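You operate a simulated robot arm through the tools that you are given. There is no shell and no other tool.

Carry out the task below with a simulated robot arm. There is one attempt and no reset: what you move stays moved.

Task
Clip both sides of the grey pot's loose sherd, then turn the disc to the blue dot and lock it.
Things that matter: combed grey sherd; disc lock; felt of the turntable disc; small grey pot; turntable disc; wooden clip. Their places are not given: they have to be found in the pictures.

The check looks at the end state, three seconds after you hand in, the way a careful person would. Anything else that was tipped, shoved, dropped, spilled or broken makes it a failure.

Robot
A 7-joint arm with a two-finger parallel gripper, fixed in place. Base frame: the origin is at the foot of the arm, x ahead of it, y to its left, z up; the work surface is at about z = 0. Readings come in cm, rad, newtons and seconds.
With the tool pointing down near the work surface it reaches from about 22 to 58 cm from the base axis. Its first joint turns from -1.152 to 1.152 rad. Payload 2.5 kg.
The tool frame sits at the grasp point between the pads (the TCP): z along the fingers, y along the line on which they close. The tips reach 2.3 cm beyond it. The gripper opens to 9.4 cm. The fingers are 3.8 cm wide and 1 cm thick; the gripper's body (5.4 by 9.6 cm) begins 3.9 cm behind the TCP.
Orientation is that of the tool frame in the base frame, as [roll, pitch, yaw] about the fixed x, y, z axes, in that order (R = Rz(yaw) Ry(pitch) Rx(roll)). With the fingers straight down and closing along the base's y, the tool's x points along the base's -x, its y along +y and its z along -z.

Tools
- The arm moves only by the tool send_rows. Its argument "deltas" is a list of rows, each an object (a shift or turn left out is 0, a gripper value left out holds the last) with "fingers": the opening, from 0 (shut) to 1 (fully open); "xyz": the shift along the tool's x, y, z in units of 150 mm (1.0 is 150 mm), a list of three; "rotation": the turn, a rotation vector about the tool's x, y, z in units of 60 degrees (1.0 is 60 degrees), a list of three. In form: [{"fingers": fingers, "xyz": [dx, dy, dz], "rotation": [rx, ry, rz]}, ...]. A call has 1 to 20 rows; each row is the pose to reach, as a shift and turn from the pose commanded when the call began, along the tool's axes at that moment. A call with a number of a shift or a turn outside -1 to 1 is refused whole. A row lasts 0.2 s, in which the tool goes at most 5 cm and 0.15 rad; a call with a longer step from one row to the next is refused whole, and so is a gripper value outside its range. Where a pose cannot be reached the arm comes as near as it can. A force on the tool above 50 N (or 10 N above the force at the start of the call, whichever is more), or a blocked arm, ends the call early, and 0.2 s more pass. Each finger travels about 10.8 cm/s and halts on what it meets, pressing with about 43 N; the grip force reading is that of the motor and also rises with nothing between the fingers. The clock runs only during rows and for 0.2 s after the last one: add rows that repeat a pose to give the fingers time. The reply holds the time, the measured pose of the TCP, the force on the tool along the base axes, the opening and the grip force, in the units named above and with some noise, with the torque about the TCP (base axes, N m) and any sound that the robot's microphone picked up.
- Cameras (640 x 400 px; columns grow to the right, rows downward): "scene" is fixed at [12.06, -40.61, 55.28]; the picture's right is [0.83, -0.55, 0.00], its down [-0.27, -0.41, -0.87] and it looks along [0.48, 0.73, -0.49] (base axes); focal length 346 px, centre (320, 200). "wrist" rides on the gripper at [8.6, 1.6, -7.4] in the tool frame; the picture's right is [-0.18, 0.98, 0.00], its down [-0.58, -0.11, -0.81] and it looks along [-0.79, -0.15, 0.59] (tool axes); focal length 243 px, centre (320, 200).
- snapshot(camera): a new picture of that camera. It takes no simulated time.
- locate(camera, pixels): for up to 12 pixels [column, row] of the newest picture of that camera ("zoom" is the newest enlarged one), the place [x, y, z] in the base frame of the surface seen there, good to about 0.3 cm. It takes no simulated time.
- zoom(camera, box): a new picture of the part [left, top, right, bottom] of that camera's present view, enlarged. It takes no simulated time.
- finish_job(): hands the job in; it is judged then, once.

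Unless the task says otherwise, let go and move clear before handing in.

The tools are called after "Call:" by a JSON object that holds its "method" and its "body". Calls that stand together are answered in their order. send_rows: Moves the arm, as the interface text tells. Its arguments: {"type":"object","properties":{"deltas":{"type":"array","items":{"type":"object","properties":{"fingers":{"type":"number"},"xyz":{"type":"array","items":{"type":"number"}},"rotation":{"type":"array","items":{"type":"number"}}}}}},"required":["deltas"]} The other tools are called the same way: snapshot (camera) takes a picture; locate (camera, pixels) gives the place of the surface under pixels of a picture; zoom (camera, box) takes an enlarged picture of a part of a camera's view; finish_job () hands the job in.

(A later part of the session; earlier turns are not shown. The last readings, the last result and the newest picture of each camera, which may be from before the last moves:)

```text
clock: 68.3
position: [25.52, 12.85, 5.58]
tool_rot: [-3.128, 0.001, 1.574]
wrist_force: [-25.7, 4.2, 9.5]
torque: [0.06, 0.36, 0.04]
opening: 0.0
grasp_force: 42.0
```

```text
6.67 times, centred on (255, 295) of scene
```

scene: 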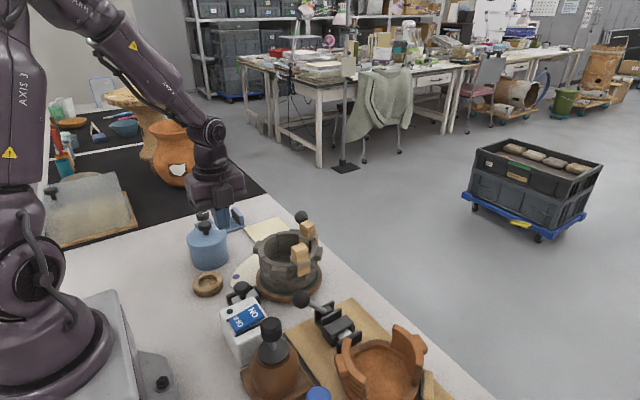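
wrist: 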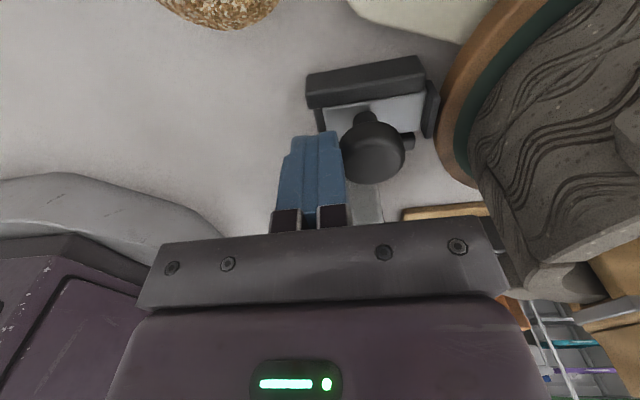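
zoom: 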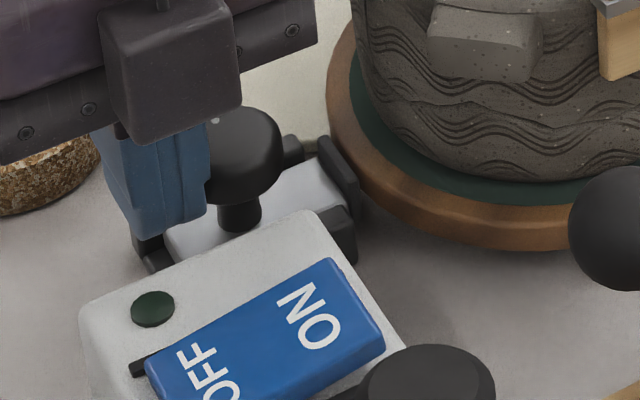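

The slide has not moved at 26 N (scene zoom shows the end plate still at (340,175)). I'll back off and examine the mechanism more closely before pushing harder.

Call:
{"method": "send_rows", "body": {"deltas": [{"xyz": [0, -0.03, 0]}, {"xyz": [0, -0.07, -0.02]}, {"xyz": [0, -0.07, -0.2]}, {"xyz": [0, -0.07, -0.45]}, {"xyz": [0, -0.07, -0.45]}]}}

Call:
{"method": "zoom", "body": {"camera": "scene", "box": [228, 276, 272, 306]}}

Call:
{"method": "zoom", "body": {"camera": "wrist", "box": [310, 10, 450, 140]}}

```text
clock: 69.5
position: [24.8, 12.9, 12.51]
tool_rot: [-3.139, 0.002, 1.572]
wrist_force: [0.4, -0.1, 0.5]
torque: [-0.02, 0.0, 0.01]
opening: 0.0
grasp_force: 42.2
```

```text
13.33 times, centred on (250, 291) of scene
```

zoom: 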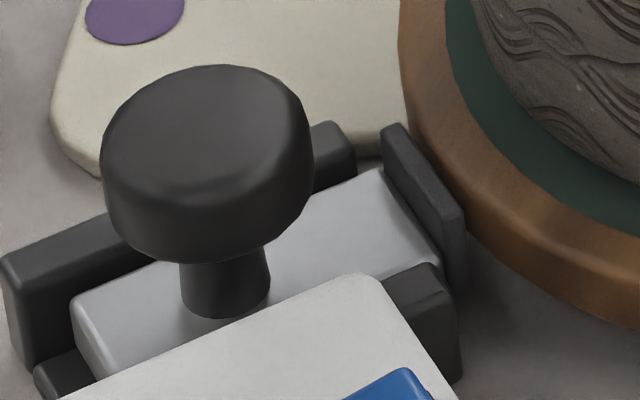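

```text
3.08 times, centred on (380, 75) of wrist
```

zoom: 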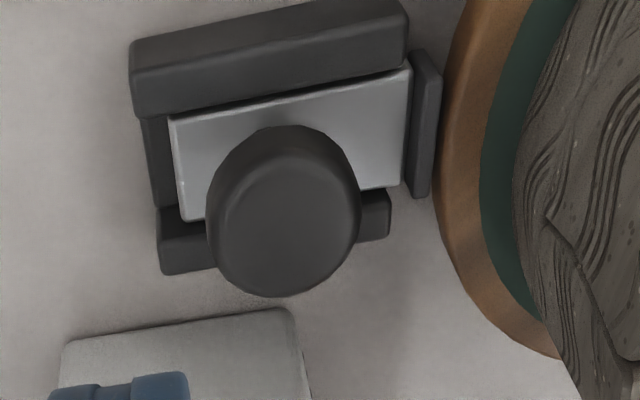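

The slide carries a shoe facing the disc, apparently with a small gap. I'll zoom on that gap to be sure.

Call:
{"method": "zoom", "body": {"camera": "wrist", "box": [395, 25, 435, 85]}}

Call:
{"method": "locate", "body": {"camera": "zoom", "pixels": [[240, 160], [270, 180], [290, 180], [320, 180], [350, 180], [300, 250], [330, 250]]}}

Call:
{"method": "zoom", "body": {"camera": "scene", "box": [252, 280, 268, 302]}}

```text
6.67 times, centred on (415, 55) of wrist
```

zoom: 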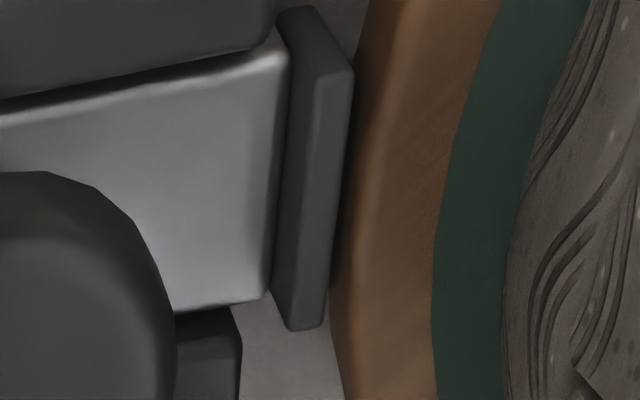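

```text
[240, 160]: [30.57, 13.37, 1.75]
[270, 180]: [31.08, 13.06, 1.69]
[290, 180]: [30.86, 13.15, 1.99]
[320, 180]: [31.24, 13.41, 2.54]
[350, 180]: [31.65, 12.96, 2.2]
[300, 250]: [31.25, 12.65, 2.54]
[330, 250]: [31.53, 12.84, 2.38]
```

```text
16.00 times, centred on (260, 291) of scene
```

zoom: 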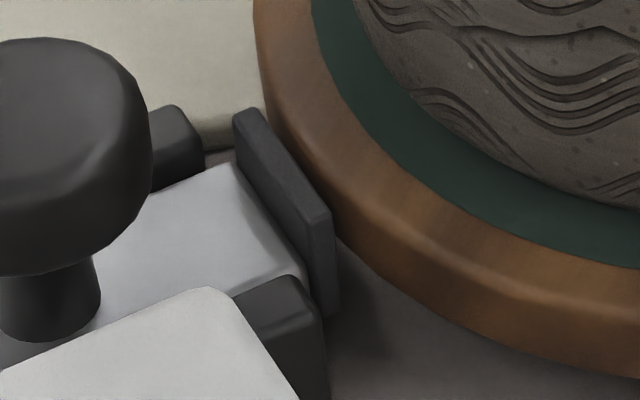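

The shoe looks all but touching the disc, and I can't see whether the slide moved. I'll go back down and push harder, still below the 50 N limit, comparing the slide's place against its rails before and after.

Call:
{"method": "zoom", "body": {"camera": "scene", "box": [225, 275, 273, 305]}}

Call:
{"method": "send_rows", "body": {"deltas": [{"xyz": [0, -0.02, 0.15]}, {"xyz": [0, -0.02, 0.3]}, {"xyz": [0, -0.02, 0.44]}, {"xyz": [0, -0.02, 0.453]}, {"xyz": [0, -0.02, 0.453]}]}}

Call:
{"method": "send_rows", "body": {"deltas": [{"xyz": [0, 0.03, 0]}, {"xyz": [0, 0.05, 0]}, {"xyz": [0, 0.065, 0]}, {"xyz": [0, 0.075, 0]}, {"xyz": [0, 0.085, 0]}, {"xyz": [0, 0.095, 0]}, {"xyz": [0, 0.105, 0]}, {"xyz": [0, 0.105, 0]}]}}

Call:
{"method": "zoom", "body": {"camera": "scene", "box": [225, 275, 273, 305]}}

```text
13.33 times, centred on (249, 290) of scene
```

zoom: 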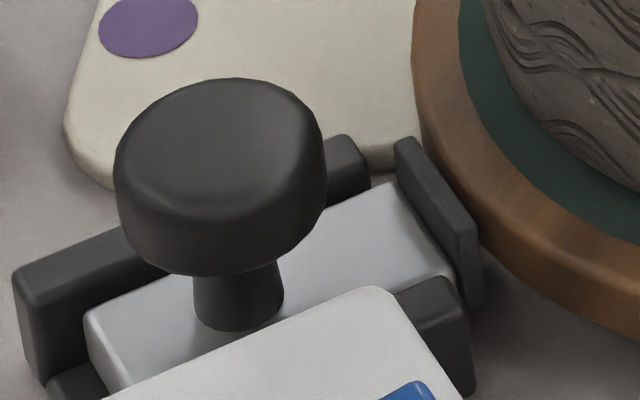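

```text
clock: 70.7
position: [24.46, 12.88, 5.85]
tool_rot: [-3.141, 0.003, 1.574]
wrist_force: [-0.6, 0.1, -0.1]
torque: [0.02, 0.02, -0.01]
opening: 0.0
grasp_force: 42.2
```

```text
clock: 72.3
position: [25.43, 13.0, 5.74]
tool_rot: [-3.119, 0.0, 1.575]
wrist_force: [-3.1, -0.9, 2.5]
torque: [0.02, 0.01, 0.0]
opening: 0.0
grasp_force: 42.0
stopped in row 8: the force on the tool passed its limit at 53 N (the readings are from after the stop); the commanded pose is now the measured one
```

```text
13.33 times, centred on (249, 290) of scene
```

zoom: 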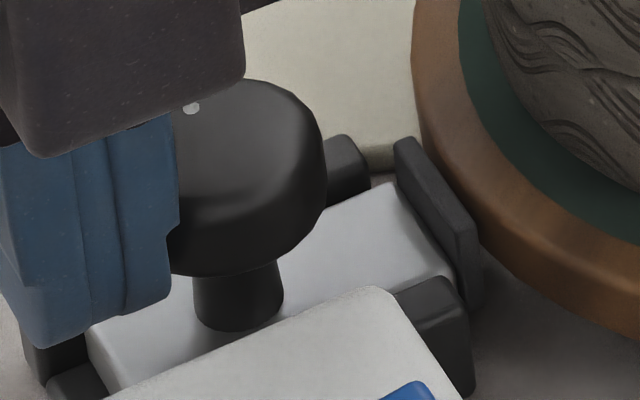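

Even 53 N along +x did not move the slide, so the lock isn't operated by pushing that way. I'll back off, rise, and look down on the knob to work out how it moves.

Call:
{"method": "send_rows", "body": {"deltas": [{"xyz": [0, -0.03, 0], "rotation": [-0.0216, 0, 0]}, {"xyz": [0, -0.04, -0.15], "rotation": [-0.0216, 0, 0]}, {"xyz": [0, -0.04, -0.4], "rotation": [-0.0216, 0, 0]}, {"xyz": [0, -0.04, -0.6], "rotation": [-0.0216, 0, 0]}, {"xyz": [0, -0.04, -0.6], "rotation": [-0.0216, 0, 0]}]}}

Call:
{"method": "zoom", "body": {"camera": "wrist", "box": [300, 0, 460, 110]}}

Call:
{"method": "zoom", "body": {"camera": "scene", "box": [225, 270, 275, 306]}}

```text
clock: 73.5
position: [24.94, 12.71, 14.63]
tool_rot: [3.137, 0.002, 1.577]
wrist_force: [0.0, -0.7, -0.9]
torque: [0.01, 0.02, 0.01]
opening: 0.01
grasp_force: 42.1
```

```text
3.64 times, centred on (380, 55) of wrist
```

zoom: 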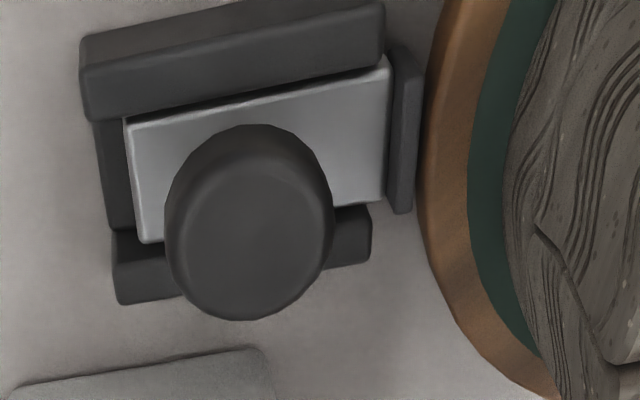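

```text
11.11 times, centred on (250, 288) of scene
```

zoom: 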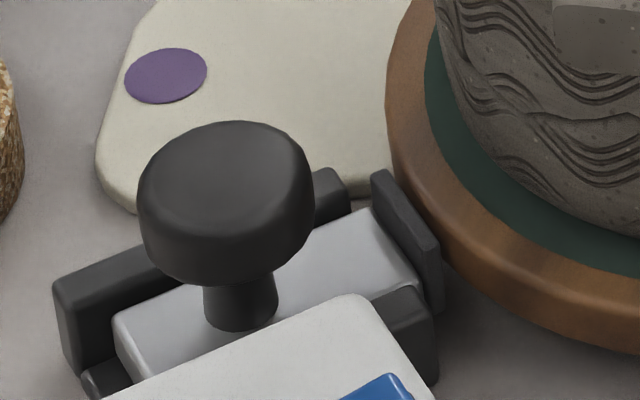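

Nothing has shifted; the stem between cap and slide suggests a plunger that is pressed down. I'll bring the closed fingertips over the cap and press gently.

Call:
{"method": "send_rows", "body": {"deltas": [{"xyz": [0.01, 0.1, 0.1]}, {"xyz": [0.02, 0.197, 0.2]}, {"xyz": [0.02, 0.197, 0.35]}, {"xyz": [0.02, 0.197, 0.43]}, {"xyz": [0.02, 0.197, 0.43]}]}}

Call:
{"method": "snapshot", "body": {"camera": "wrist"}}

Call:
{"method": "zoom", "body": {"camera": "scene", "box": [200, 220, 310, 320]}}

```text
clock: 74.7
position: [28.0, 13.37, 8.14]
tool_rot: [3.137, 0.0, 1.575]
wrist_force: [0.4, -0.5, -0.3]
torque: [0.03, 0.01, 0.02]
opening: 0.0
grasp_force: 43.0
```

```text
taken
```

wrist: 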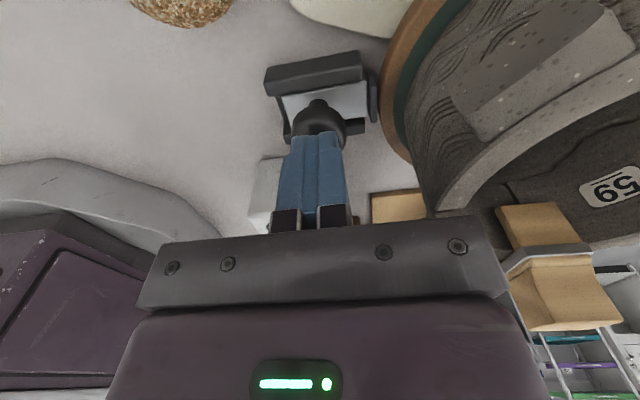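

```text
4.00 times, centred on (255, 270) of scene
```

zoom: 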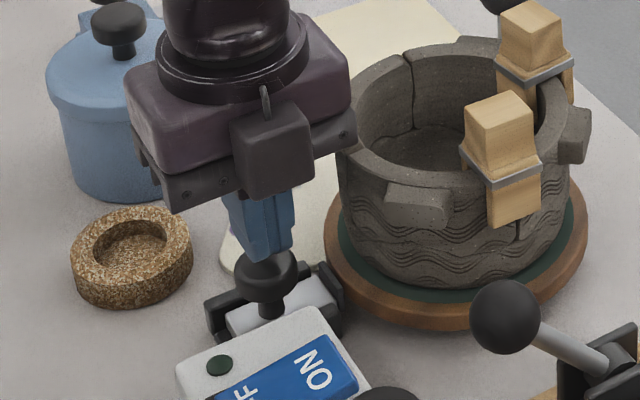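

The fingertips are just above the cap, clear of the pot. I'll press down in small steps and watch force and sound.

Call:
{"method": "send_rows", "body": {"deltas": [{"xyz": [0, 0, 0.02]}, {"xyz": [0, 0, 0.04]}, {"xyz": [0, 0, 0.06]}, {"xyz": [0, 0, 0.07]}, {"xyz": [0, 0, 0.07]}]}}

Call:
{"method": "zoom", "body": {"camera": "scene", "box": [225, 265, 285, 310]}}

```text
clock: 75.8
position: [28.14, 13.27, 7.42]
tool_rot: [3.138, -0.004, 1.575]
wrist_force: [-1.1, -1.9, 5.5]
torque: [-0.05, 0.07, 0.02]
opening: 0.0
grasp_force: 42.4
stopped in row 5: the force on the tool passed its limit at 60 N (the readings are from after the stop); the commanded pose is now the measured one
```

```text
8.89 times, centred on (255, 288) of scene
```

zoom: 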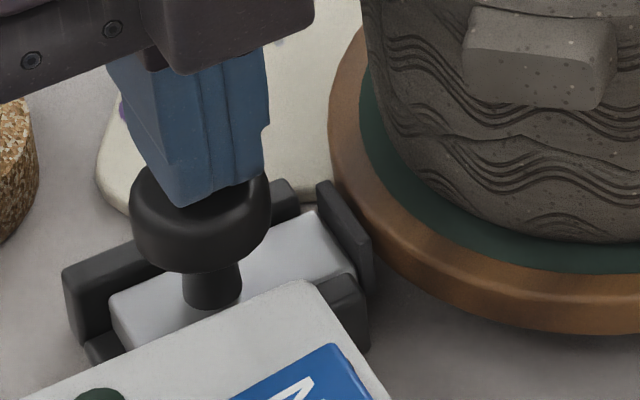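

The cap won't press down either (60 N), so the knob must be slid or turned with a grip. I'll rise a little, open the fingers and straddle the cap along x at z≈6.5, keeping the gripper body just above the pot's rim.

Call:
{"method": "send_rows", "body": {"deltas": [{"xyz": [0, 0, -0.08]}, {"xyz": [-0.008, -0.018, -0.16], "fingers": 0.2}, {"xyz": [-0.008, -0.018, -0.16], "fingers": 0.42}, {"xyz": [-0.008, -0.018, -0.16], "fingers": 0.42}]}}

Call:
{"method": "snapshot", "body": {"camera": "wrist"}}

Call:
{"method": "zoom", "body": {"camera": "scene", "box": [200, 220, 310, 320]}}

```text
clock: 76.8
position: [27.85, 13.15, 9.88]
tool_rot: [3.138, -0.001, 1.575]
wrist_force: [-0.7, 0.0, 0.7]
torque: [0.02, 0.0, 0.0]
opening: 3.94
grasp_force: 0.0
```

```text
taken
```

wrist: 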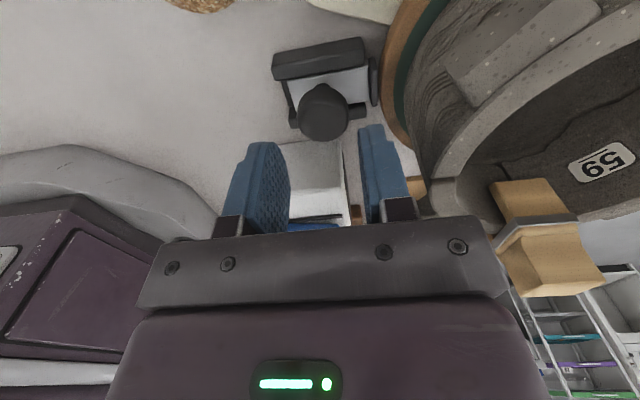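

```text
4.00 times, centred on (255, 270) of scene
```

zoom: 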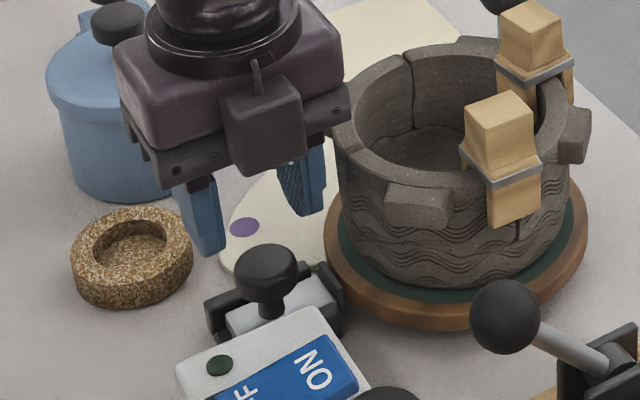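

The cap lies under the TCP axis. I'll descend to z≈6.5 around it, watching for contact.

Call:
{"method": "send_rows", "body": {"deltas": [{"xyz": [0, 0, 0.06]}, {"xyz": [0, 0, 0.12]}, {"xyz": [0, 0, 0.18]}, {"xyz": [0, 0, 0.222]}, {"xyz": [0, 0, 0.222]}]}}

Call:
{"method": "snapshot", "body": {"camera": "wrist"}}

Call:
{"method": "zoom", "body": {"camera": "scene", "box": [205, 230, 305, 310]}}

```text
clock: 78.0
position: [27.88, 13.18, 6.36]
tool_rot: [3.138, -0.004, 1.577]
wrist_force: [-0.3, 0.5, 0.1]
torque: [0.01, 0.0, -0.03]
opening: 3.96
grasp_force: 0.1
```

```text
taken
```

wrist: 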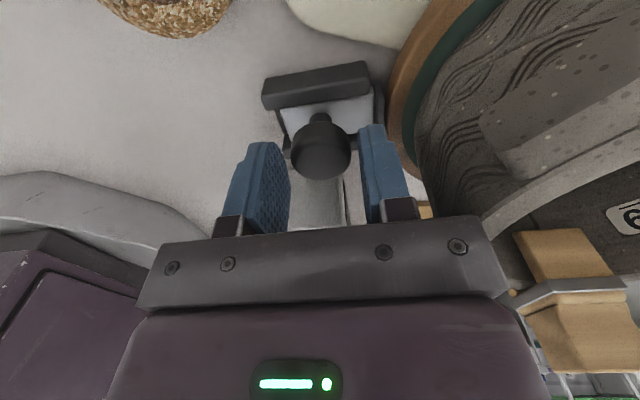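

```text
5.00 times, centred on (255, 270) of scene
```

zoom: 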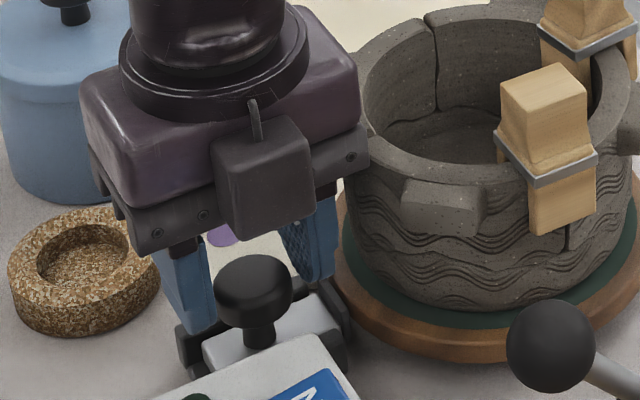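

The fingers straddle the cap without contact. I'll close on it.

Call:
{"method": "send_rows", "body": {"deltas": [{"fingers": 0.35}, {"fingers": 0.3}, {"fingers": 0.25}, {"fingers": 0.25}]}}

Call:
{"method": "snapshot", "body": {"camera": "wrist"}}

```text
clock: 79.0
position: [27.91, 13.12, 6.44]
tool_rot: [3.137, -0.002, 1.575]
wrist_force: [1.0, 1.0, -4.5]
torque: [0.03, -0.03, -0.01]
opening: 3.04
grasp_force: 44.9
```

```text
taken
```

wrist: 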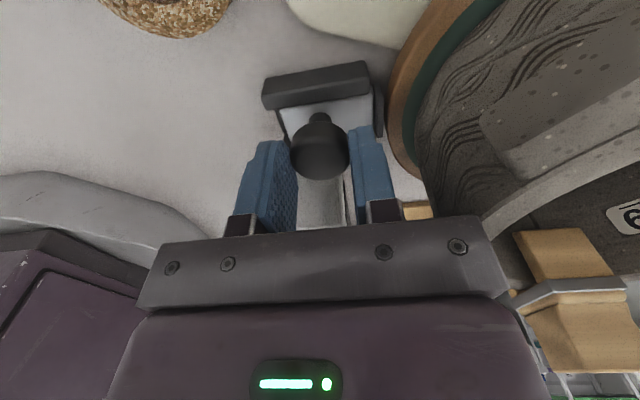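

The cap is gripped (3.04 cm). I'll test a small pull away from the disc (−x) and read the force.

Call:
{"method": "send_rows", "body": {"deltas": [{"xyz": [0, -0.007, 0]}, {"xyz": [0, -0.014, 0]}, {"xyz": [0, -0.02, 0]}, {"xyz": [0, -0.02, 0]}]}}

Call:
{"method": "zoom", "body": {"camera": "wrist", "box": [250, 40, 420, 190]}}

```text
clock: 80.0
position: [27.5, 13.01, 6.4]
tool_rot: [3.137, -0.003, 1.577]
wrist_force: [0.9, 3.4, -3.9]
torque: [0.05, -0.17, 0.01]
opening: 3.04
grasp_force: 44.5
```

```text
2.67 times, centred on (335, 115) of wrist
```

zoom: 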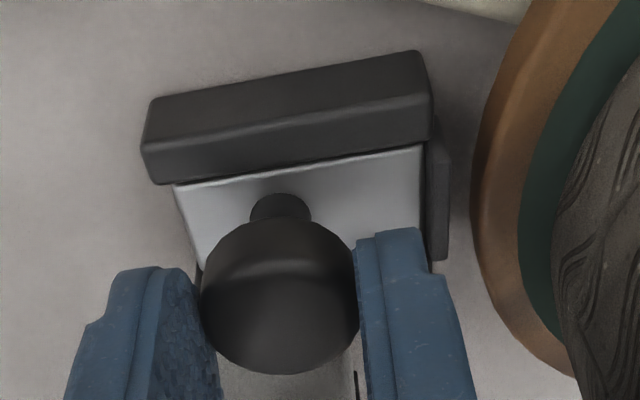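

The slide moves back easily (0.4 cm at ~1 N), so it had been at its forward end from the start. I'll explore how far back it travels, listening for clicks.

Call:
{"method": "send_rows", "body": {"deltas": [{"xyz": [0, -0.015, 0]}, {"xyz": [0, -0.03, 0]}, {"xyz": [0, -0.045, 0]}, {"xyz": [0, -0.06, 0]}, {"xyz": [0, -0.06, 0]}]}}

Call:
{"method": "zoom", "body": {"camera": "wrist", "box": [250, 40, 420, 190]}}

```text
clock: 81.2
position: [26.57, 13.19, 6.46]
tool_rot: [3.138, -0.002, 1.574]
wrist_force: [-0.2, -6.6, 17.4]
torque: [-0.26, -0.12, -0.02]
opening: 3.03
grasp_force: 44.8
```

```text
2.67 times, centred on (335, 115) of wrist
```

zoom: 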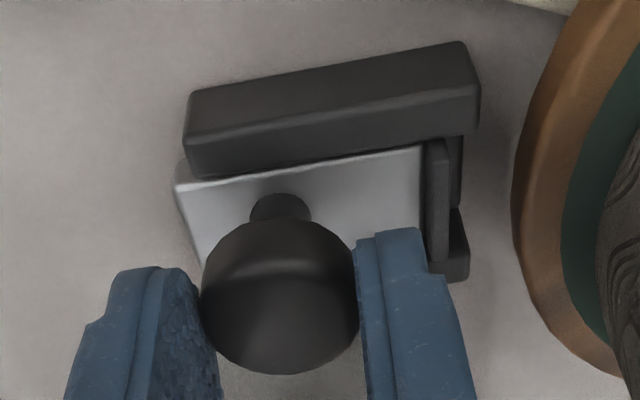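

The slide retracts freely, so forward against the disc is the locked position. I'll push it forward again until the shoe presses firmly on the disc.

Call:
{"method": "send_rows", "body": {"deltas": [{"xyz": [0, 0.02, 0]}, {"xyz": [0, 0.04, 0]}, {"xyz": [0, 0.06, 0]}, {"xyz": [0, 0.075, 0]}, {"xyz": [0, 0.085, 0]}, {"xyz": [0, 0.092, 0]}, {"xyz": [0, 0.092, 0]}]}}

Call:
{"method": "zoom", "body": {"camera": "wrist", "box": [250, 40, 420, 190]}}

```text
clock: 82.8
position: [27.91, 13.14, 6.46]
tool_rot: [3.141, -0.001, 1.572]
wrist_force: [-1.4, 1.5, 3.1]
torque: [-0.13, 0.06, -0.01]
opening: 3.04
grasp_force: 45.1
stopped in row 7: the force on the tool passed its limit at 50 N (the readings are from after the stop); the commanded pose is now the measured one
```

```text
2.67 times, centred on (335, 115) of wrist
```

zoom: 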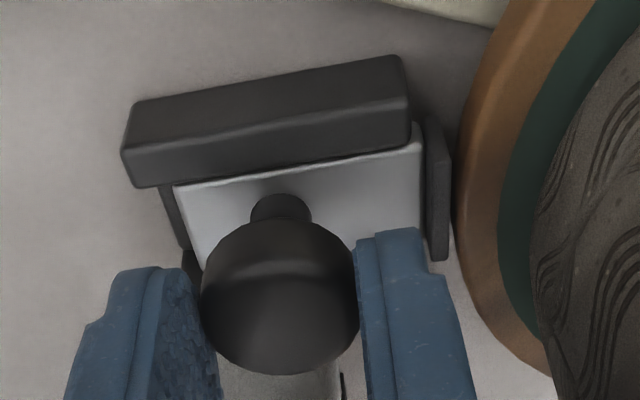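

The slide is hard forward again (TCP x=27.91, stop at 50 N) with the shoe on the disc. I'll release, rise, and verify the pointer and clips.

Call:
{"method": "send_rows", "body": {"deltas": [{"fingers": 0.36}, {"fingers": 0.42}, {"fingers": 0.42}]}}

Call:
{"method": "send_rows", "body": {"deltas": [{"xyz": [0, 0, -0.1]}, {"xyz": [0, 0, -0.3]}, {"xyz": [0, 0, -0.6]}, {"xyz": [0, 0, -0.9]}, {"xyz": [0, 0, -0.9]}]}}

Call:
{"method": "zoom", "body": {"camera": "wrist", "box": [260, 0, 460, 120]}}

Call:
{"method": "zoom", "body": {"camera": "scene", "box": [220, 205, 340, 310]}}

```text
clock: 83.6
position: [27.88, 13.08, 6.44]
tool_rot: [3.142, 0.001, 1.575]
wrist_force: [0.0, -0.5, -0.2]
torque: [0.01, 0.02, -0.02]
opening: 3.93
grasp_force: 0.1
```

```text
clock: 84.8
position: [27.73, 13.23, 19.86]
tool_rot: [3.141, 0.0, 1.575]
wrist_force: [0.0, 0.5, 0.7]
torque: [-0.02, 0.0, -0.02]
opening: 3.98
grasp_force: 0.1
```

```text
3.20 times, centred on (360, 60) of wrist
```

zoom: 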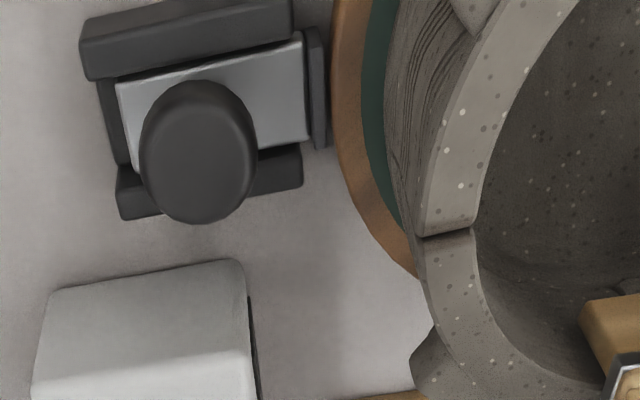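

```text
3.81 times, centred on (280, 258) of scene
```

zoom: 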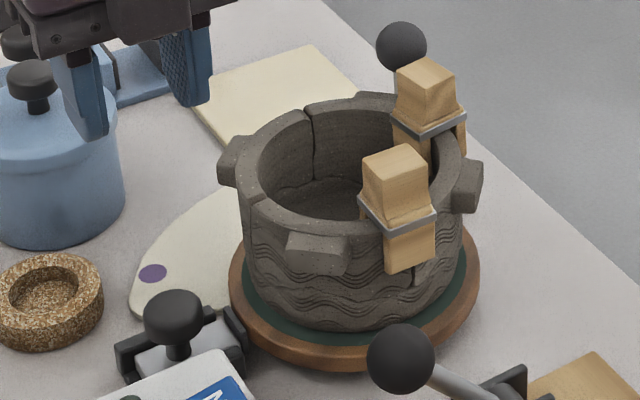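

The lock is forward and both clips remain in place, each covering its seam. I'll return to the earlier viewpoint to confirm the pointer is still at blue.

Call:
{"method": "send_rows", "body": {"deltas": [{"xyz": [0.05, 0.05, -0.173], "rotation": [0, 0, -0.125]}, {"xyz": [0.15, 0.15, -0.173], "rotation": [0, 0, -0.25]}, {"xyz": [0.25, 0.25, -0.173], "rotation": [0, 0, -0.375]}, {"xyz": [0.35, 0.35, -0.173], "rotation": [0, 0, -0.5]}, {"xyz": [0.45, 0.45, -0.173], "rotation": [0, 0, -0.625]}, {"xyz": [0.55, 0.55, -0.173], "rotation": [0, 0, -0.75]}, {"xyz": [0.65, 0.64, -0.173], "rotation": [0, 0, -0.875]}, {"xyz": [0.72, 0.747, -0.173], "rotation": [0, 0, -1.0]}]}}

Call:
{"method": "send_rows", "body": {"deltas": [{"rotation": [0, 0, -0.125]}, {"rotation": [0, 0, -0.25]}, {"rotation": [0, 0, -0.375]}, {"rotation": [0, 0, -0.5]}, {"rotation": [0, 0, -0.5]}]}}

Call:
{"method": "snapshot", "body": {"camera": "wrist"}}

Call:
{"method": "zoom", "body": {"camera": "wrist", "box": [270, 70, 330, 120]}}

```text
clock: 86.6
position: [39.15, 23.98, 22.68]
tool_rot: [-3.141, -0.001, 2.625]
wrist_force: [0.4, 0.2, -0.5]
torque: [-0.02, 0.0, 0.02]
opening: 3.94
grasp_force: 0.1
```

```text
clock: 87.8
position: [39.03, 24.06, 22.63]
tool_rot: [3.14, 0.0, -3.135]
wrist_force: [0.4, 0.8, 0.0]
torque: [-0.01, 0.01, 0.03]
opening: 3.95
grasp_force: 0.2
```

```text
taken
```

wrist: 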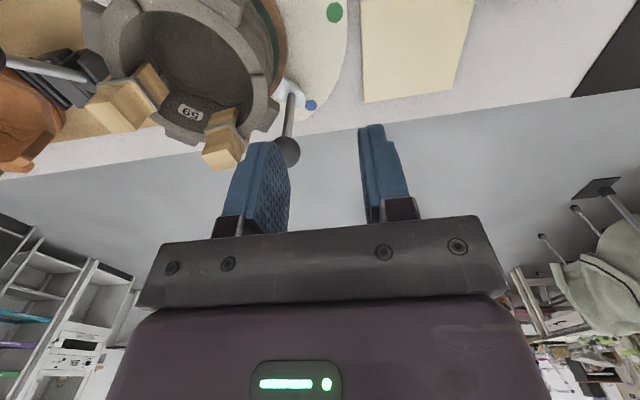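

```text
8.00 times, centred on (300, 95) of wrist
```

zoom: 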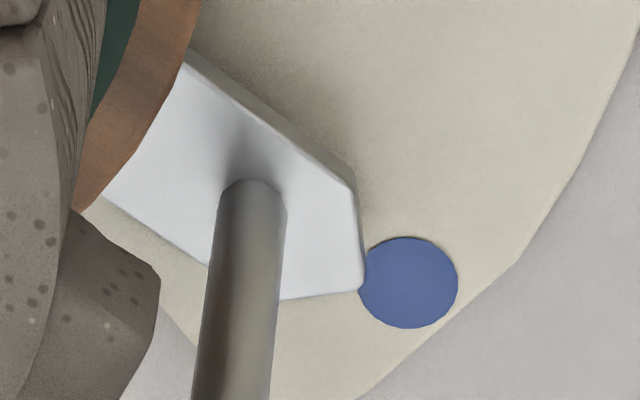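

The pointer is still on blue, within about a degree. But the disc turned with ~12 N at the lever while the slide was already forward, so I want to confirm that forward really is locked: I'll draw the slide back and compare the effort at the lever.

Call:
{"method": "send_rows", "body": {"deltas": [{"xyz": [0.05, -0.05, 0.0], "rotation": [0, 0, 0.125]}, {"xyz": [0.15, -0.15, 0.0], "rotation": [0, 0, 0.25]}, {"xyz": [0.25, -0.25, 0.02], "rotation": [0, 0, 0.375]}, {"xyz": [0.35, -0.35, 0.05], "rotation": [0, 0, 0.5]}, {"xyz": [0.45, -0.45, 0.08], "rotation": [0, 0, 0.625]}, {"xyz": [0.55, -0.55, 0.11], "rotation": [0, 0, 0.75]}, {"xyz": [0.65, -0.64, 0.15], "rotation": [0, 0, 0.875]}, {"xyz": [0.743, -0.727, 0.18], "rotation": [0, 0, 1.0]}]}}

Call:
{"method": "send_rows", "body": {"deltas": [{"rotation": [0, 0, 0.125]}, {"rotation": [0, 0, 0.25]}, {"rotation": [0, 0, 0.375]}, {"rotation": [0, 0, 0.5]}, {"rotation": [0, 0, 0.5]}]}}

```text
clock: 89.6
position: [28.08, 12.89, 19.99]
tool_rot: [3.141, -0.002, 2.096]
wrist_force: [-0.4, 0.8, -0.1]
torque: [0.02, -0.01, 0.0]
opening: 3.99
grasp_force: 0.1
```

```text
clock: 90.8
position: [27.96, 12.9, 19.82]
tool_rot: [3.141, -0.001, 1.574]
wrist_force: [0.1, 0.3, -0.6]
torque: [-0.02, 0.02, -0.01]
opening: 3.98
grasp_force: 0.1
```

I'm above the lock again at (27.96,12.9,19.8). I'll descend around the cap and grip it.

Call:
{"method": "send_rows", "body": {"deltas": [{"xyz": [0.013, -0.004, 0.2]}, {"xyz": [0.013, -0.004, 0.4]}, {"xyz": [0.013, -0.004, 0.6]}, {"xyz": [0.013, -0.004, 0.75]}, {"xyz": [0.013, -0.004, 0.85]}, {"xyz": [0.013, -0.004, 0.89]}, {"xyz": [0.013, -0.004, 0.89]}]}}

Call:
{"method": "snapshot", "body": {"camera": "wrist"}}

```text
clock: 92.4
position: [27.88, 13.14, 6.58]
tool_rot: [3.141, -0.001, 1.575]
wrist_force: [-0.2, 0.1, 0.7]
torque: [0.01, 0.03, 0.02]
opening: 3.96
grasp_force: 0.0
```

```text
taken
```

wrist: 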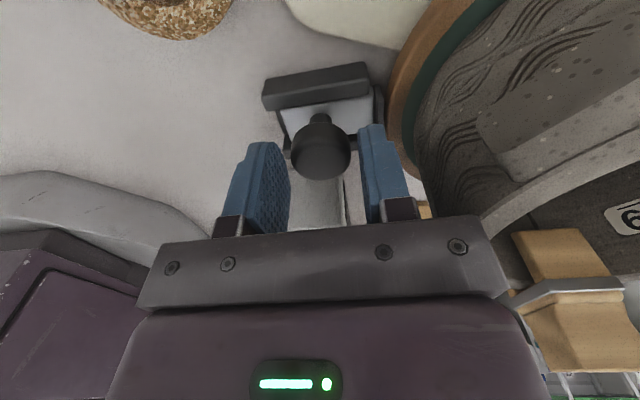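

The cap is between the fingers again. I'll grip and draw it back about 1.2 cm.

Call:
{"method": "send_rows", "body": {"deltas": [{"fingers": 0.35, "xyz": [0, 0, 0.007]}, {"fingers": 0.3, "xyz": [0, 0, 0.007]}, {"fingers": 0.25, "xyz": [0, 0, 0.007]}, {"fingers": 0.25, "xyz": [0, 0, 0.007]}, {"xyz": [0, -0.02, 0.007]}, {"xyz": [0, -0.04, 0.007]}, {"xyz": [0, -0.06, 0.007]}, {"xyz": [0, -0.08, 0.007]}, {"xyz": [0, -0.08, 0.007]}]}}

Call:
{"method": "zoom", "body": {"camera": "wrist", "box": [250, 40, 420, 190]}}

```text
clock: 94.4
position: [26.71, 13.26, 6.47]
tool_rot: [3.141, -0.003, 1.575]
wrist_force: [-0.2, -3.5, 22.5]
torque: [-0.29, -0.04, -0.07]
opening: 3.07
grasp_force: 45.1
```

```text
2.67 times, centred on (335, 115) of wrist
```

zoom: 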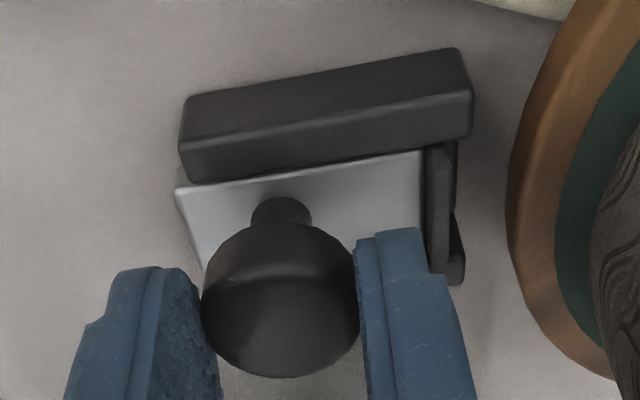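

The slide is now retracted by 1.2 cm, with the shoe level with the rail ends, which looks like the natural unlocked position. I'll release, rise, and go to the lever to test the turning effort.

Call:
{"method": "send_rows", "body": {"deltas": [{"fingers": 0.36}, {"fingers": 0.42}, {"fingers": 0.42}, {"xyz": [0, 0, -0.1]}, {"xyz": [0, 0, -0.3]}, {"xyz": [0, 0, -0.6]}, {"xyz": [0, 0, -0.9]}, {"xyz": [0, 0, -1.0]}, {"xyz": [0, 0, -1.0]}]}}

Call:
{"method": "zoom", "body": {"camera": "scene", "box": [220, 205, 340, 310]}}

```text
clock: 96.4
position: [26.68, 13.01, 21.57]
tool_rot: [3.14, 0.0, 1.574]
wrist_force: [-0.2, -0.5, -0.4]
torque: [0.01, -0.02, 0.04]
opening: 3.93
grasp_force: 0.0
```

```text
3.81 times, centred on (280, 258) of scene
```

zoom: 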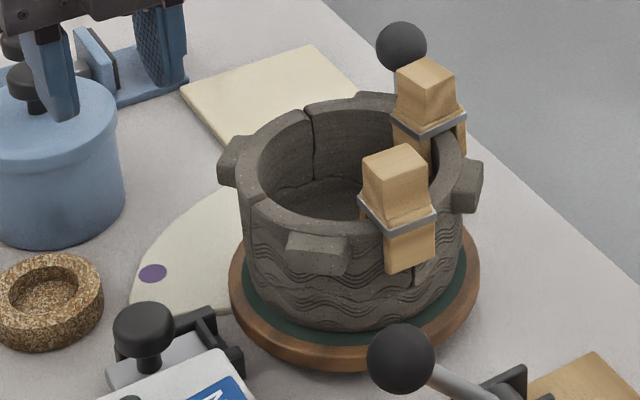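

The slide stays retracted. I'll travel over the pot to the lever knob at about (46.3,19.4) with yaw ≈217°.

Call:
{"method": "send_rows", "body": {"deltas": [{"xyz": [0.025, 0.083, 0], "rotation": [0, 0, -0.125]}, {"xyz": [0.05, 0.167, 0], "rotation": [0, 0, -0.25]}, {"xyz": [0.075, 0.25, 0], "rotation": [0, 0, -0.375]}, {"xyz": [0.1, 0.333, 0], "rotation": [0, 0, -0.5]}, {"xyz": [0.125, 0.417, 0], "rotation": [0, 0, -0.625]}, {"xyz": [0.15, 0.5, 0], "rotation": [0, 0, -0.75]}, {"xyz": [0.175, 0.583, 0], "rotation": [0, 0, -0.875]}, {"xyz": [0.2, 0.667, 0], "rotation": [0, 0, -1.0]}]}}

Call:
{"method": "send_rows", "body": {"deltas": [{"xyz": [-0.055, 0.064, 0], "rotation": [0, 0, -0.125]}, {"xyz": [-0.11, 0.129, 0], "rotation": [0, 0, -0.25]}, {"xyz": [-0.165, 0.193, 0], "rotation": [0, 0, -0.375]}, {"xyz": [-0.22, 0.258, 0], "rotation": [0, 0, -0.5]}, {"xyz": [-0.275, 0.322, 0], "rotation": [0, 0, -0.625]}, {"xyz": [-0.33, 0.387, 0], "rotation": [0, 0, -0.75]}, {"xyz": [-0.385, 0.452, 0], "rotation": [0, 0, -0.875]}, {"xyz": [-0.44, 0.516, 0], "rotation": [0, 0, -1.0]}, {"xyz": [-0.44, 0.516, 0], "rotation": [0, 0, -1.0]}]}}

Call:
{"method": "snapshot", "body": {"camera": "wrist"}}

```text
clock: 98.2
position: [36.63, 16.05, 21.43]
tool_rot: [-3.14, -0.001, 2.625]
wrist_force: [0.3, -1.3, 1.1]
torque: [0.0, 0.0, -0.04]
opening: 3.97
grasp_force: 0.1
```

```text
clock: 100.2
position: [46.27, 19.68, 21.41]
tool_rot: [3.141, 0.0, -2.613]
wrist_force: [-1.0, -0.2, -0.5]
torque: [-0.02, -0.03, 0.0]
opening: 3.95
grasp_force: 0.0
```

```text
taken
```

wrist: 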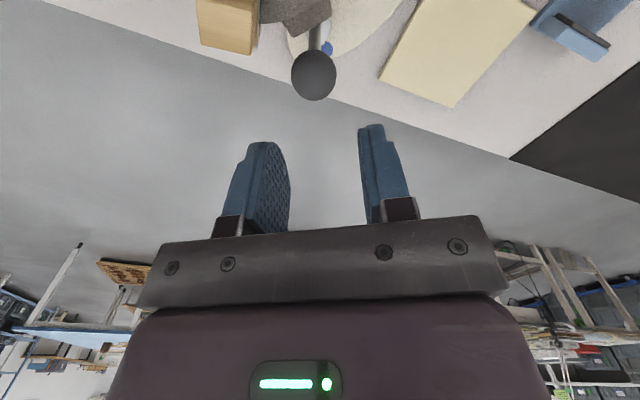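

The knob is at (314,75), close to the expected (320,79). I'll correct, square up the yaw and descend to the knob with the fingers at 4.2 cm.

Call:
{"method": "send_rows", "body": {"deltas": [{"xyz": [0.015, -0.025, 0.08], "rotation": [0, 0, -0.07], "fingers": 0.45}, {"xyz": [0.015, -0.025, 0.18], "rotation": [0, 0, -0.146]}, {"xyz": [0.015, -0.025, 0.28], "rotation": [0, 0, -0.146]}, {"xyz": [0.015, -0.025, 0.35], "rotation": [0, 0, -0.146]}, {"xyz": [0.015, -0.025, 0.35], "rotation": [0, 0, -0.146]}]}}

Call:
{"method": "snapshot", "body": {"camera": "wrist"}}

```text
clock: 101.4
position: [46.41, 19.25, 16.19]
tool_rot: [-3.141, 0.001, -2.461]
wrist_force: [0.3, -0.3, 0.8]
torque: [0.01, 0.03, -0.02]
opening: 4.24
grasp_force: 0.0
```

```text
taken
```

wrist: 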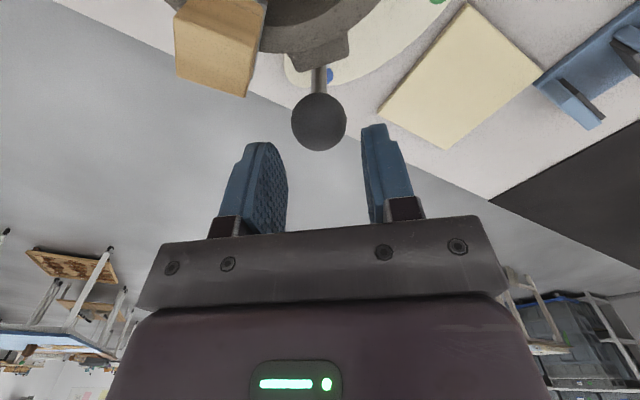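

The knob is centred at (319,122). I'll go down and grip it.

Call:
{"method": "send_rows", "body": {"deltas": [{"xyz": [0.01, 0, 0.05]}, {"xyz": [0.01, 0, 0.1]}, {"xyz": [0.01, 0, 0.15]}, {"xyz": [0.01, 0, 0.197]}, {"xyz": [0.01, 0, 0.197]}]}}

Call:
{"method": "send_rows", "body": {"deltas": [{"fingers": 0.36}, {"fingers": 0.3}, {"fingers": 0.25}, {"fingers": 0.25}, {"fingers": 0.25}]}}

Call:
{"method": "zoom", "body": {"camera": "wrist", "box": [220, 20, 420, 160]}}

```text
clock: 102.6
position: [46.05, 19.06, 13.28]
tool_rot: [3.141, 0.0, -2.461]
wrist_force: [0.1, -1.1, -0.3]
torque: [0.02, 0.02, 0.0]
opening: 4.19
grasp_force: 0.0
```

```text
clock: 103.8
position: [46.16, 19.16, 13.22]
tool_rot: [-3.141, 0.0, -2.461]
wrist_force: [0.4, 0.0, -2.7]
torque: [0.02, 0.0, 0.05]
opening: 3.14
grasp_force: 44.3
```

```text
2.86 times, centred on (320, 90) of wrist
```

zoom: 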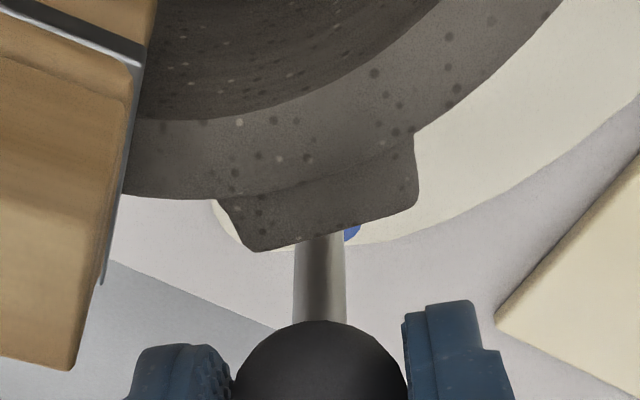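

The knob took the grip with almost no side force. I'll nudge it clockwise by about 1° and read the resistance.

Call:
{"method": "send_rows", "body": {"deltas": [{"xyz": [0, -0.006, 0]}, {"xyz": [0, -0.012, 0]}, {"xyz": [0, -0.012, 0]}]}}

Call:
{"method": "zoom", "body": {"camera": "wrist", "box": [220, 20, 420, 160]}}

```text
clock: 104.6
position: [46.24, 18.99, 13.2]
tool_rot: [3.138, -0.004, -2.463]
wrist_force: [-11.4, -0.6, 4.4]
torque: [-0.01, 0.52, -0.69]
opening: 3.17
grasp_force: 45.4
```

```text
2.86 times, centred on (320, 90) of wrist
```

zoom: 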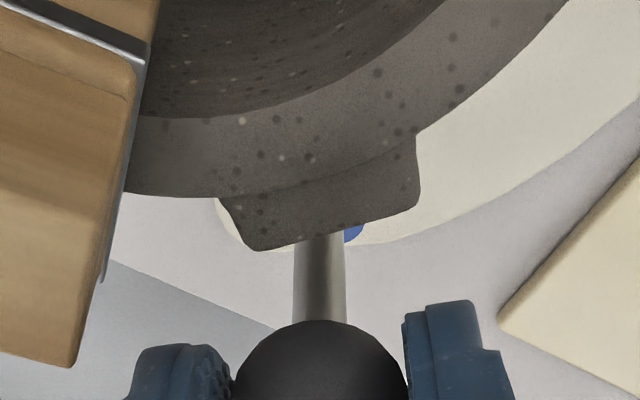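

There is about 7–11 N of resistance with hardly any motion. I'll push a little more to see whether it turns with the slide back.

Call:
{"method": "send_rows", "body": {"deltas": [{"xyz": [0, -0.006, 0]}, {"xyz": [0, -0.012, 0]}, {"xyz": [0, -0.012, 0]}]}}

Call:
{"method": "zoom", "body": {"camera": "wrist", "box": [220, 20, 420, 160]}}

```text
clock: 105.4
position: [46.47, 18.85, 13.12]
tool_rot: [3.141, 0.002, -2.462]
wrist_force: [-7.0, 3.9, -1.4]
torque: [-0.03, 0.32, -0.76]
opening: 3.13
grasp_force: 44.9
```

```text
2.86 times, centred on (320, 90) of wrist
```

zoom: 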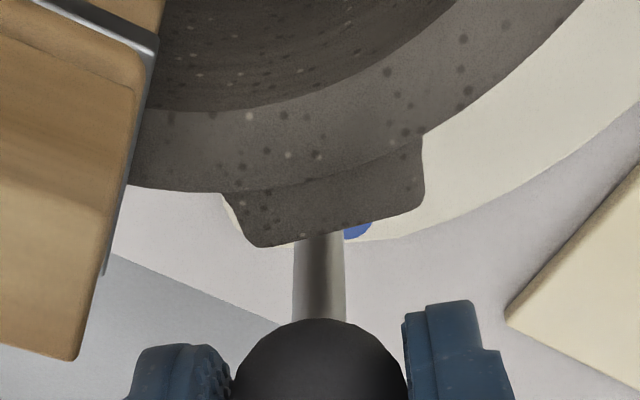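

The disc does turn with the slide back, at about the same effort as before. The slide plus shoe exactly match the rail length when retracted, so retracted is the home (unlocked) position and forward is locked. I'll let go and take a steeper look at the pointer to fine-tune it while unlocked.

Call:
{"method": "send_rows", "body": {"deltas": [{"fingers": 0.38}, {"fingers": 0.45}, {"fingers": 0.45}, {"xyz": [0, 0, -0.1]}, {"xyz": [0, 0, -0.3]}, {"xyz": [0, 0, -0.5]}, {"xyz": [0, 0, -0.63]}, {"xyz": [0, 0, -0.63]}]}}

Call:
{"method": "send_rows", "body": {"deltas": [{"xyz": [-0.03, -0.02, 0], "rotation": [0, 0, 0.125]}, {"xyz": [-0.06, -0.01, 0], "rotation": [0, 0, 0.25]}, {"xyz": [-0.1, 0.02, 0], "rotation": [0, 0, 0.375]}, {"xyz": [-0.135, 0.066, 0], "rotation": [0, 0, 0.5]}, {"xyz": [-0.135, 0.066, 0], "rotation": [0, 0, 0.625]}, {"xyz": [-0.135, 0.066, 0], "rotation": [0, 0, 0.649]}, {"xyz": [-0.135, 0.066, 0], "rotation": [0, 0, 0.649]}]}}

Call:
{"method": "snapshot", "body": {"camera": "wrist"}}

```text
clock: 107.2
position: [46.34, 18.87, 22.69]
tool_rot: [3.139, 0.0, -2.462]
wrist_force: [0.3, 0.2, 0.3]
torque: [0.0, 0.01, -0.04]
opening: 4.18
grasp_force: 0.1
```

```text
clock: 108.8
position: [47.31, 20.95, 22.63]
tool_rot: [-3.142, 0.001, 3.141]
wrist_force: [-0.3, 0.9, 0.0]
torque: [0.0, -0.02, -0.01]
opening: 4.2
grasp_force: 0.1
```

```text
taken
```

wrist: 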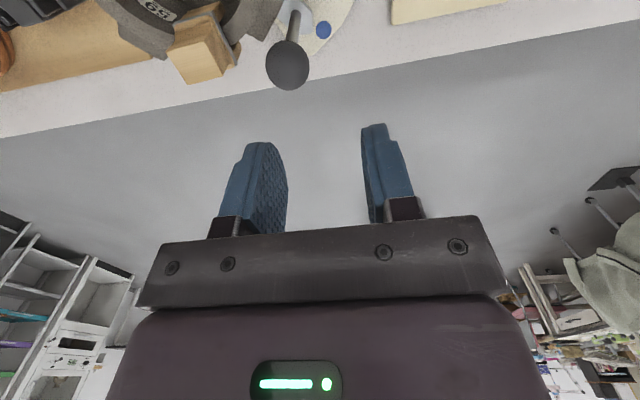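

Call:
{"method": "zoom", "body": {"camera": "wrist", "box": [280, 0, 350, 50]}}

Call:
{"method": "locate", "body": {"camera": "zoom", "pixels": [[390, 245], [290, 180], [385, 190], [250, 60], [325, 230]]}}

```text
8.00 times, centred on (315, 25) of wrist
```

zoom: 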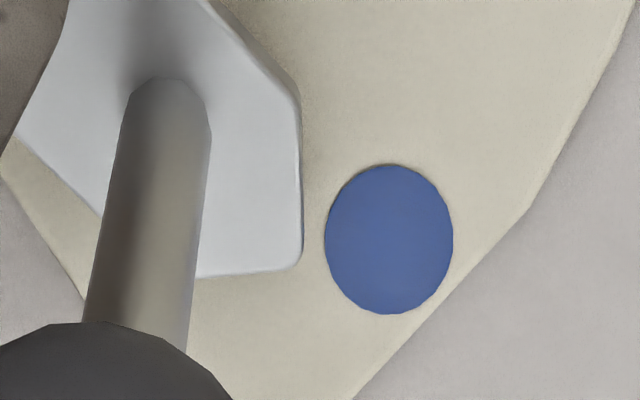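

```text
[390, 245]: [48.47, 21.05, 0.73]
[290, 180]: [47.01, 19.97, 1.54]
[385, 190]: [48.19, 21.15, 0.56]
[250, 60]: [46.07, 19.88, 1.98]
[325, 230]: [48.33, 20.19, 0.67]
```

From this steeper view the tip lies at about 37.2° and the dot at 40.1°, so my test nudge overshot by about 2.7° and the earlier setting was nearly exact. I'll regrip the knob and turn it back by that amount.

Call:
{"method": "send_rows", "body": {"deltas": [{"xyz": [0.015, -0.034, 0], "rotation": [0, 0, -0.13]}, {"xyz": [0.03, -0.068, 0], "rotation": [0, 0, -0.26]}, {"xyz": [0.045, -0.1, 0], "rotation": [0, 0, -0.39]}, {"xyz": [0.061, -0.137, 0.1], "rotation": [0, 0, -0.52]}, {"xyz": [0.061, -0.137, 0.25], "rotation": [0, 0, -0.649]}, {"xyz": [0.061, -0.137, 0.4], "rotation": [0, 0, -0.649]}, {"xyz": [0.061, -0.137, 0.43], "rotation": [0, 0, -0.649]}, {"xyz": [0.061, -0.137, 0.43], "rotation": [0, 0, -0.649]}]}}

Call:
{"method": "snapshot", "body": {"camera": "wrist"}}

```text
clock: 110.6
position: [46.48, 18.79, 16.19]
tool_rot: [-3.141, 0.0, -2.461]
wrist_force: [-0.1, -0.2, -0.4]
torque: [0.0, 0.0, -0.02]
opening: 4.23
grasp_force: 0.2
```

```text
taken
```

wrist: 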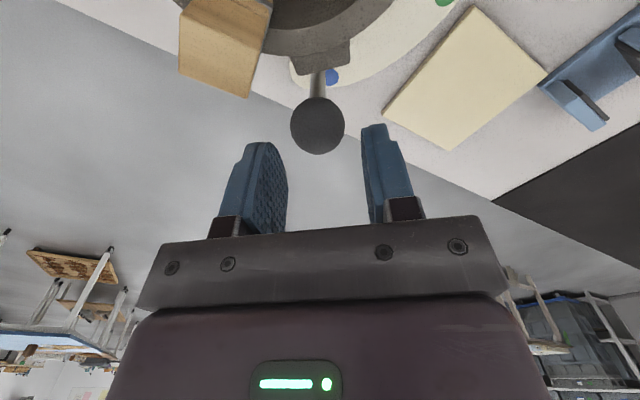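

The knob is centred at (318,126). I'll descend and grip it.

Call:
{"method": "send_rows", "body": {"deltas": [{"xyz": [0, -0.003, 0.05]}, {"xyz": [0, -0.003, 0.1]}, {"xyz": [0, -0.003, 0.15]}, {"xyz": [0, -0.003, 0.197]}, {"xyz": [0, -0.003, 0.197]}, {"xyz": [0, -0.003, 0.197], "fingers": 0.36}, {"xyz": [0, -0.003, 0.197], "fingers": 0.3}, {"xyz": [0, -0.003, 0.197], "fingers": 0.25}, {"xyz": [0, -0.003, 0.197], "fingers": 0.25}, {"xyz": [0, -0.003, 0.197], "fingers": 0.25}]}}

Call:
{"method": "zoom", "body": {"camera": "wrist", "box": [220, 20, 420, 160]}}

```text
clock: 112.8
position: [46.43, 18.72, 13.31]
tool_rot: [-3.141, 0.002, -2.46]
wrist_force: [4.1, 1.9, -3.3]
torque: [-0.01, -0.08, 0.14]
opening: 3.15
grasp_force: 44.6
```

```text
2.86 times, centred on (320, 90) of wrist
```

zoom: 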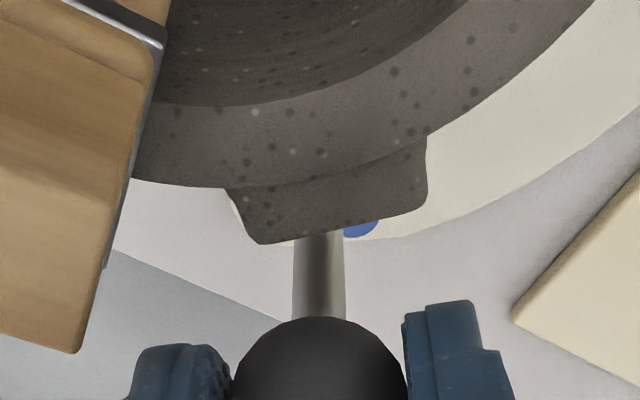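

The dot's visible edge is now 60 px right of the stem versus 40 px before my test nudge. I'll turn back counter-clockwise by about 0.5 cm at the knob.

Call:
{"method": "send_rows", "body": {"deltas": [{"xyz": [0, 0.012, 0], "rotation": [0, 0, -0.018]}, {"xyz": [0, 0.024, 0], "rotation": [0, 0, -0.036]}, {"xyz": [0, 0.034, 0], "rotation": [0, 0, -0.052]}, {"xyz": [0, 0.034, 0], "rotation": [0, 0, -0.052]}]}}

Call:
{"method": "zoom", "body": {"camera": "wrist", "box": [220, 20, 420, 160]}}

```text
clock: 113.8
position: [46.19, 19.28, 13.15]
tool_rot: [-3.137, 0.002, -2.406]
wrist_force: [14.2, 0.9, -6.9]
torque: [-0.1, -0.38, 0.76]
opening: 3.14
grasp_force: 45.0
```

```text
2.86 times, centred on (320, 90) of wrist
```

zoom: 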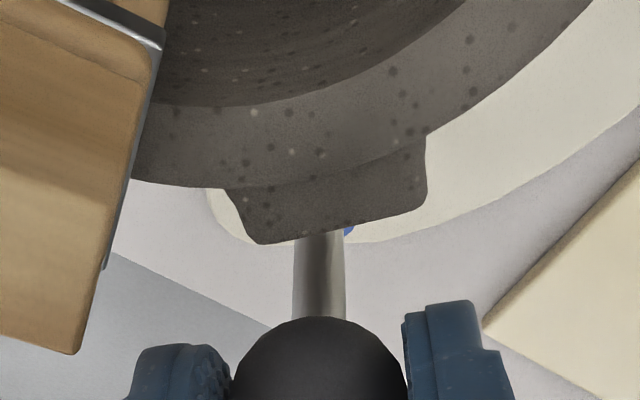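

The dot edge is now 34 px from the stem. I'll release, rise and measure with the steeper view.

Call:
{"method": "send_rows", "body": {"deltas": [{"fingers": 0.38}, {"fingers": 0.45}, {"fingers": 0.45}, {"xyz": [0, 0, -0.1]}, {"xyz": [0, 0, -0.3]}, {"xyz": [0, 0, -0.5]}, {"xyz": [0, 0, -0.63]}, {"xyz": [0, 0, -0.63]}]}}

Call:
{"method": "send_rows", "body": {"deltas": [{"xyz": [-0.03, -0.02, 0], "rotation": [0, 0, 0.125]}, {"xyz": [-0.06, -0.01, 0], "rotation": [0, 0, 0.25]}, {"xyz": [-0.1, 0.02, 0], "rotation": [0, 0, 0.375]}, {"xyz": [-0.13, 0.03, 0], "rotation": [0, 0, 0.5]}, {"xyz": [-0.13, 0.03, 0], "rotation": [0, 0, 0.625]}, {"xyz": [-0.13, 0.03, 0], "rotation": [0, 0, 0.702]}, {"xyz": [-0.13, 0.03, 0], "rotation": [0, 0, 0.702]}, {"xyz": [-0.13, 0.03, 0], "rotation": [0, 0, 0.702]}]}}

Call:
{"method": "zoom", "body": {"camera": "wrist", "box": [280, 0, 350, 50]}}

```text
clock: 115.6
position: [46.06, 19.11, 22.74]
tool_rot: [3.141, 0.0, -2.407]
wrist_force: [0.3, -0.5, -0.5]
torque: [0.04, 0.0, -0.01]
opening: 4.21
grasp_force: 0.0
```

```text
clock: 117.4
position: [47.17, 20.87, 22.66]
tool_rot: [-3.141, 0.0, 3.141]
wrist_force: [0.4, -1.0, -0.9]
torque: [0.02, 0.04, -0.01]
opening: 4.25
grasp_force: 0.0
```

```text
8.00 times, centred on (315, 25) of wrist
```

zoom: 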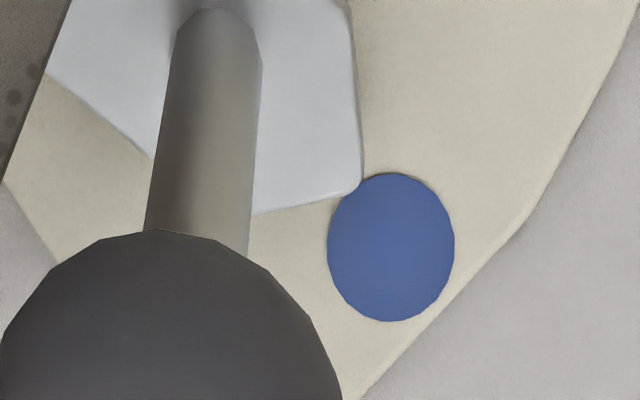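

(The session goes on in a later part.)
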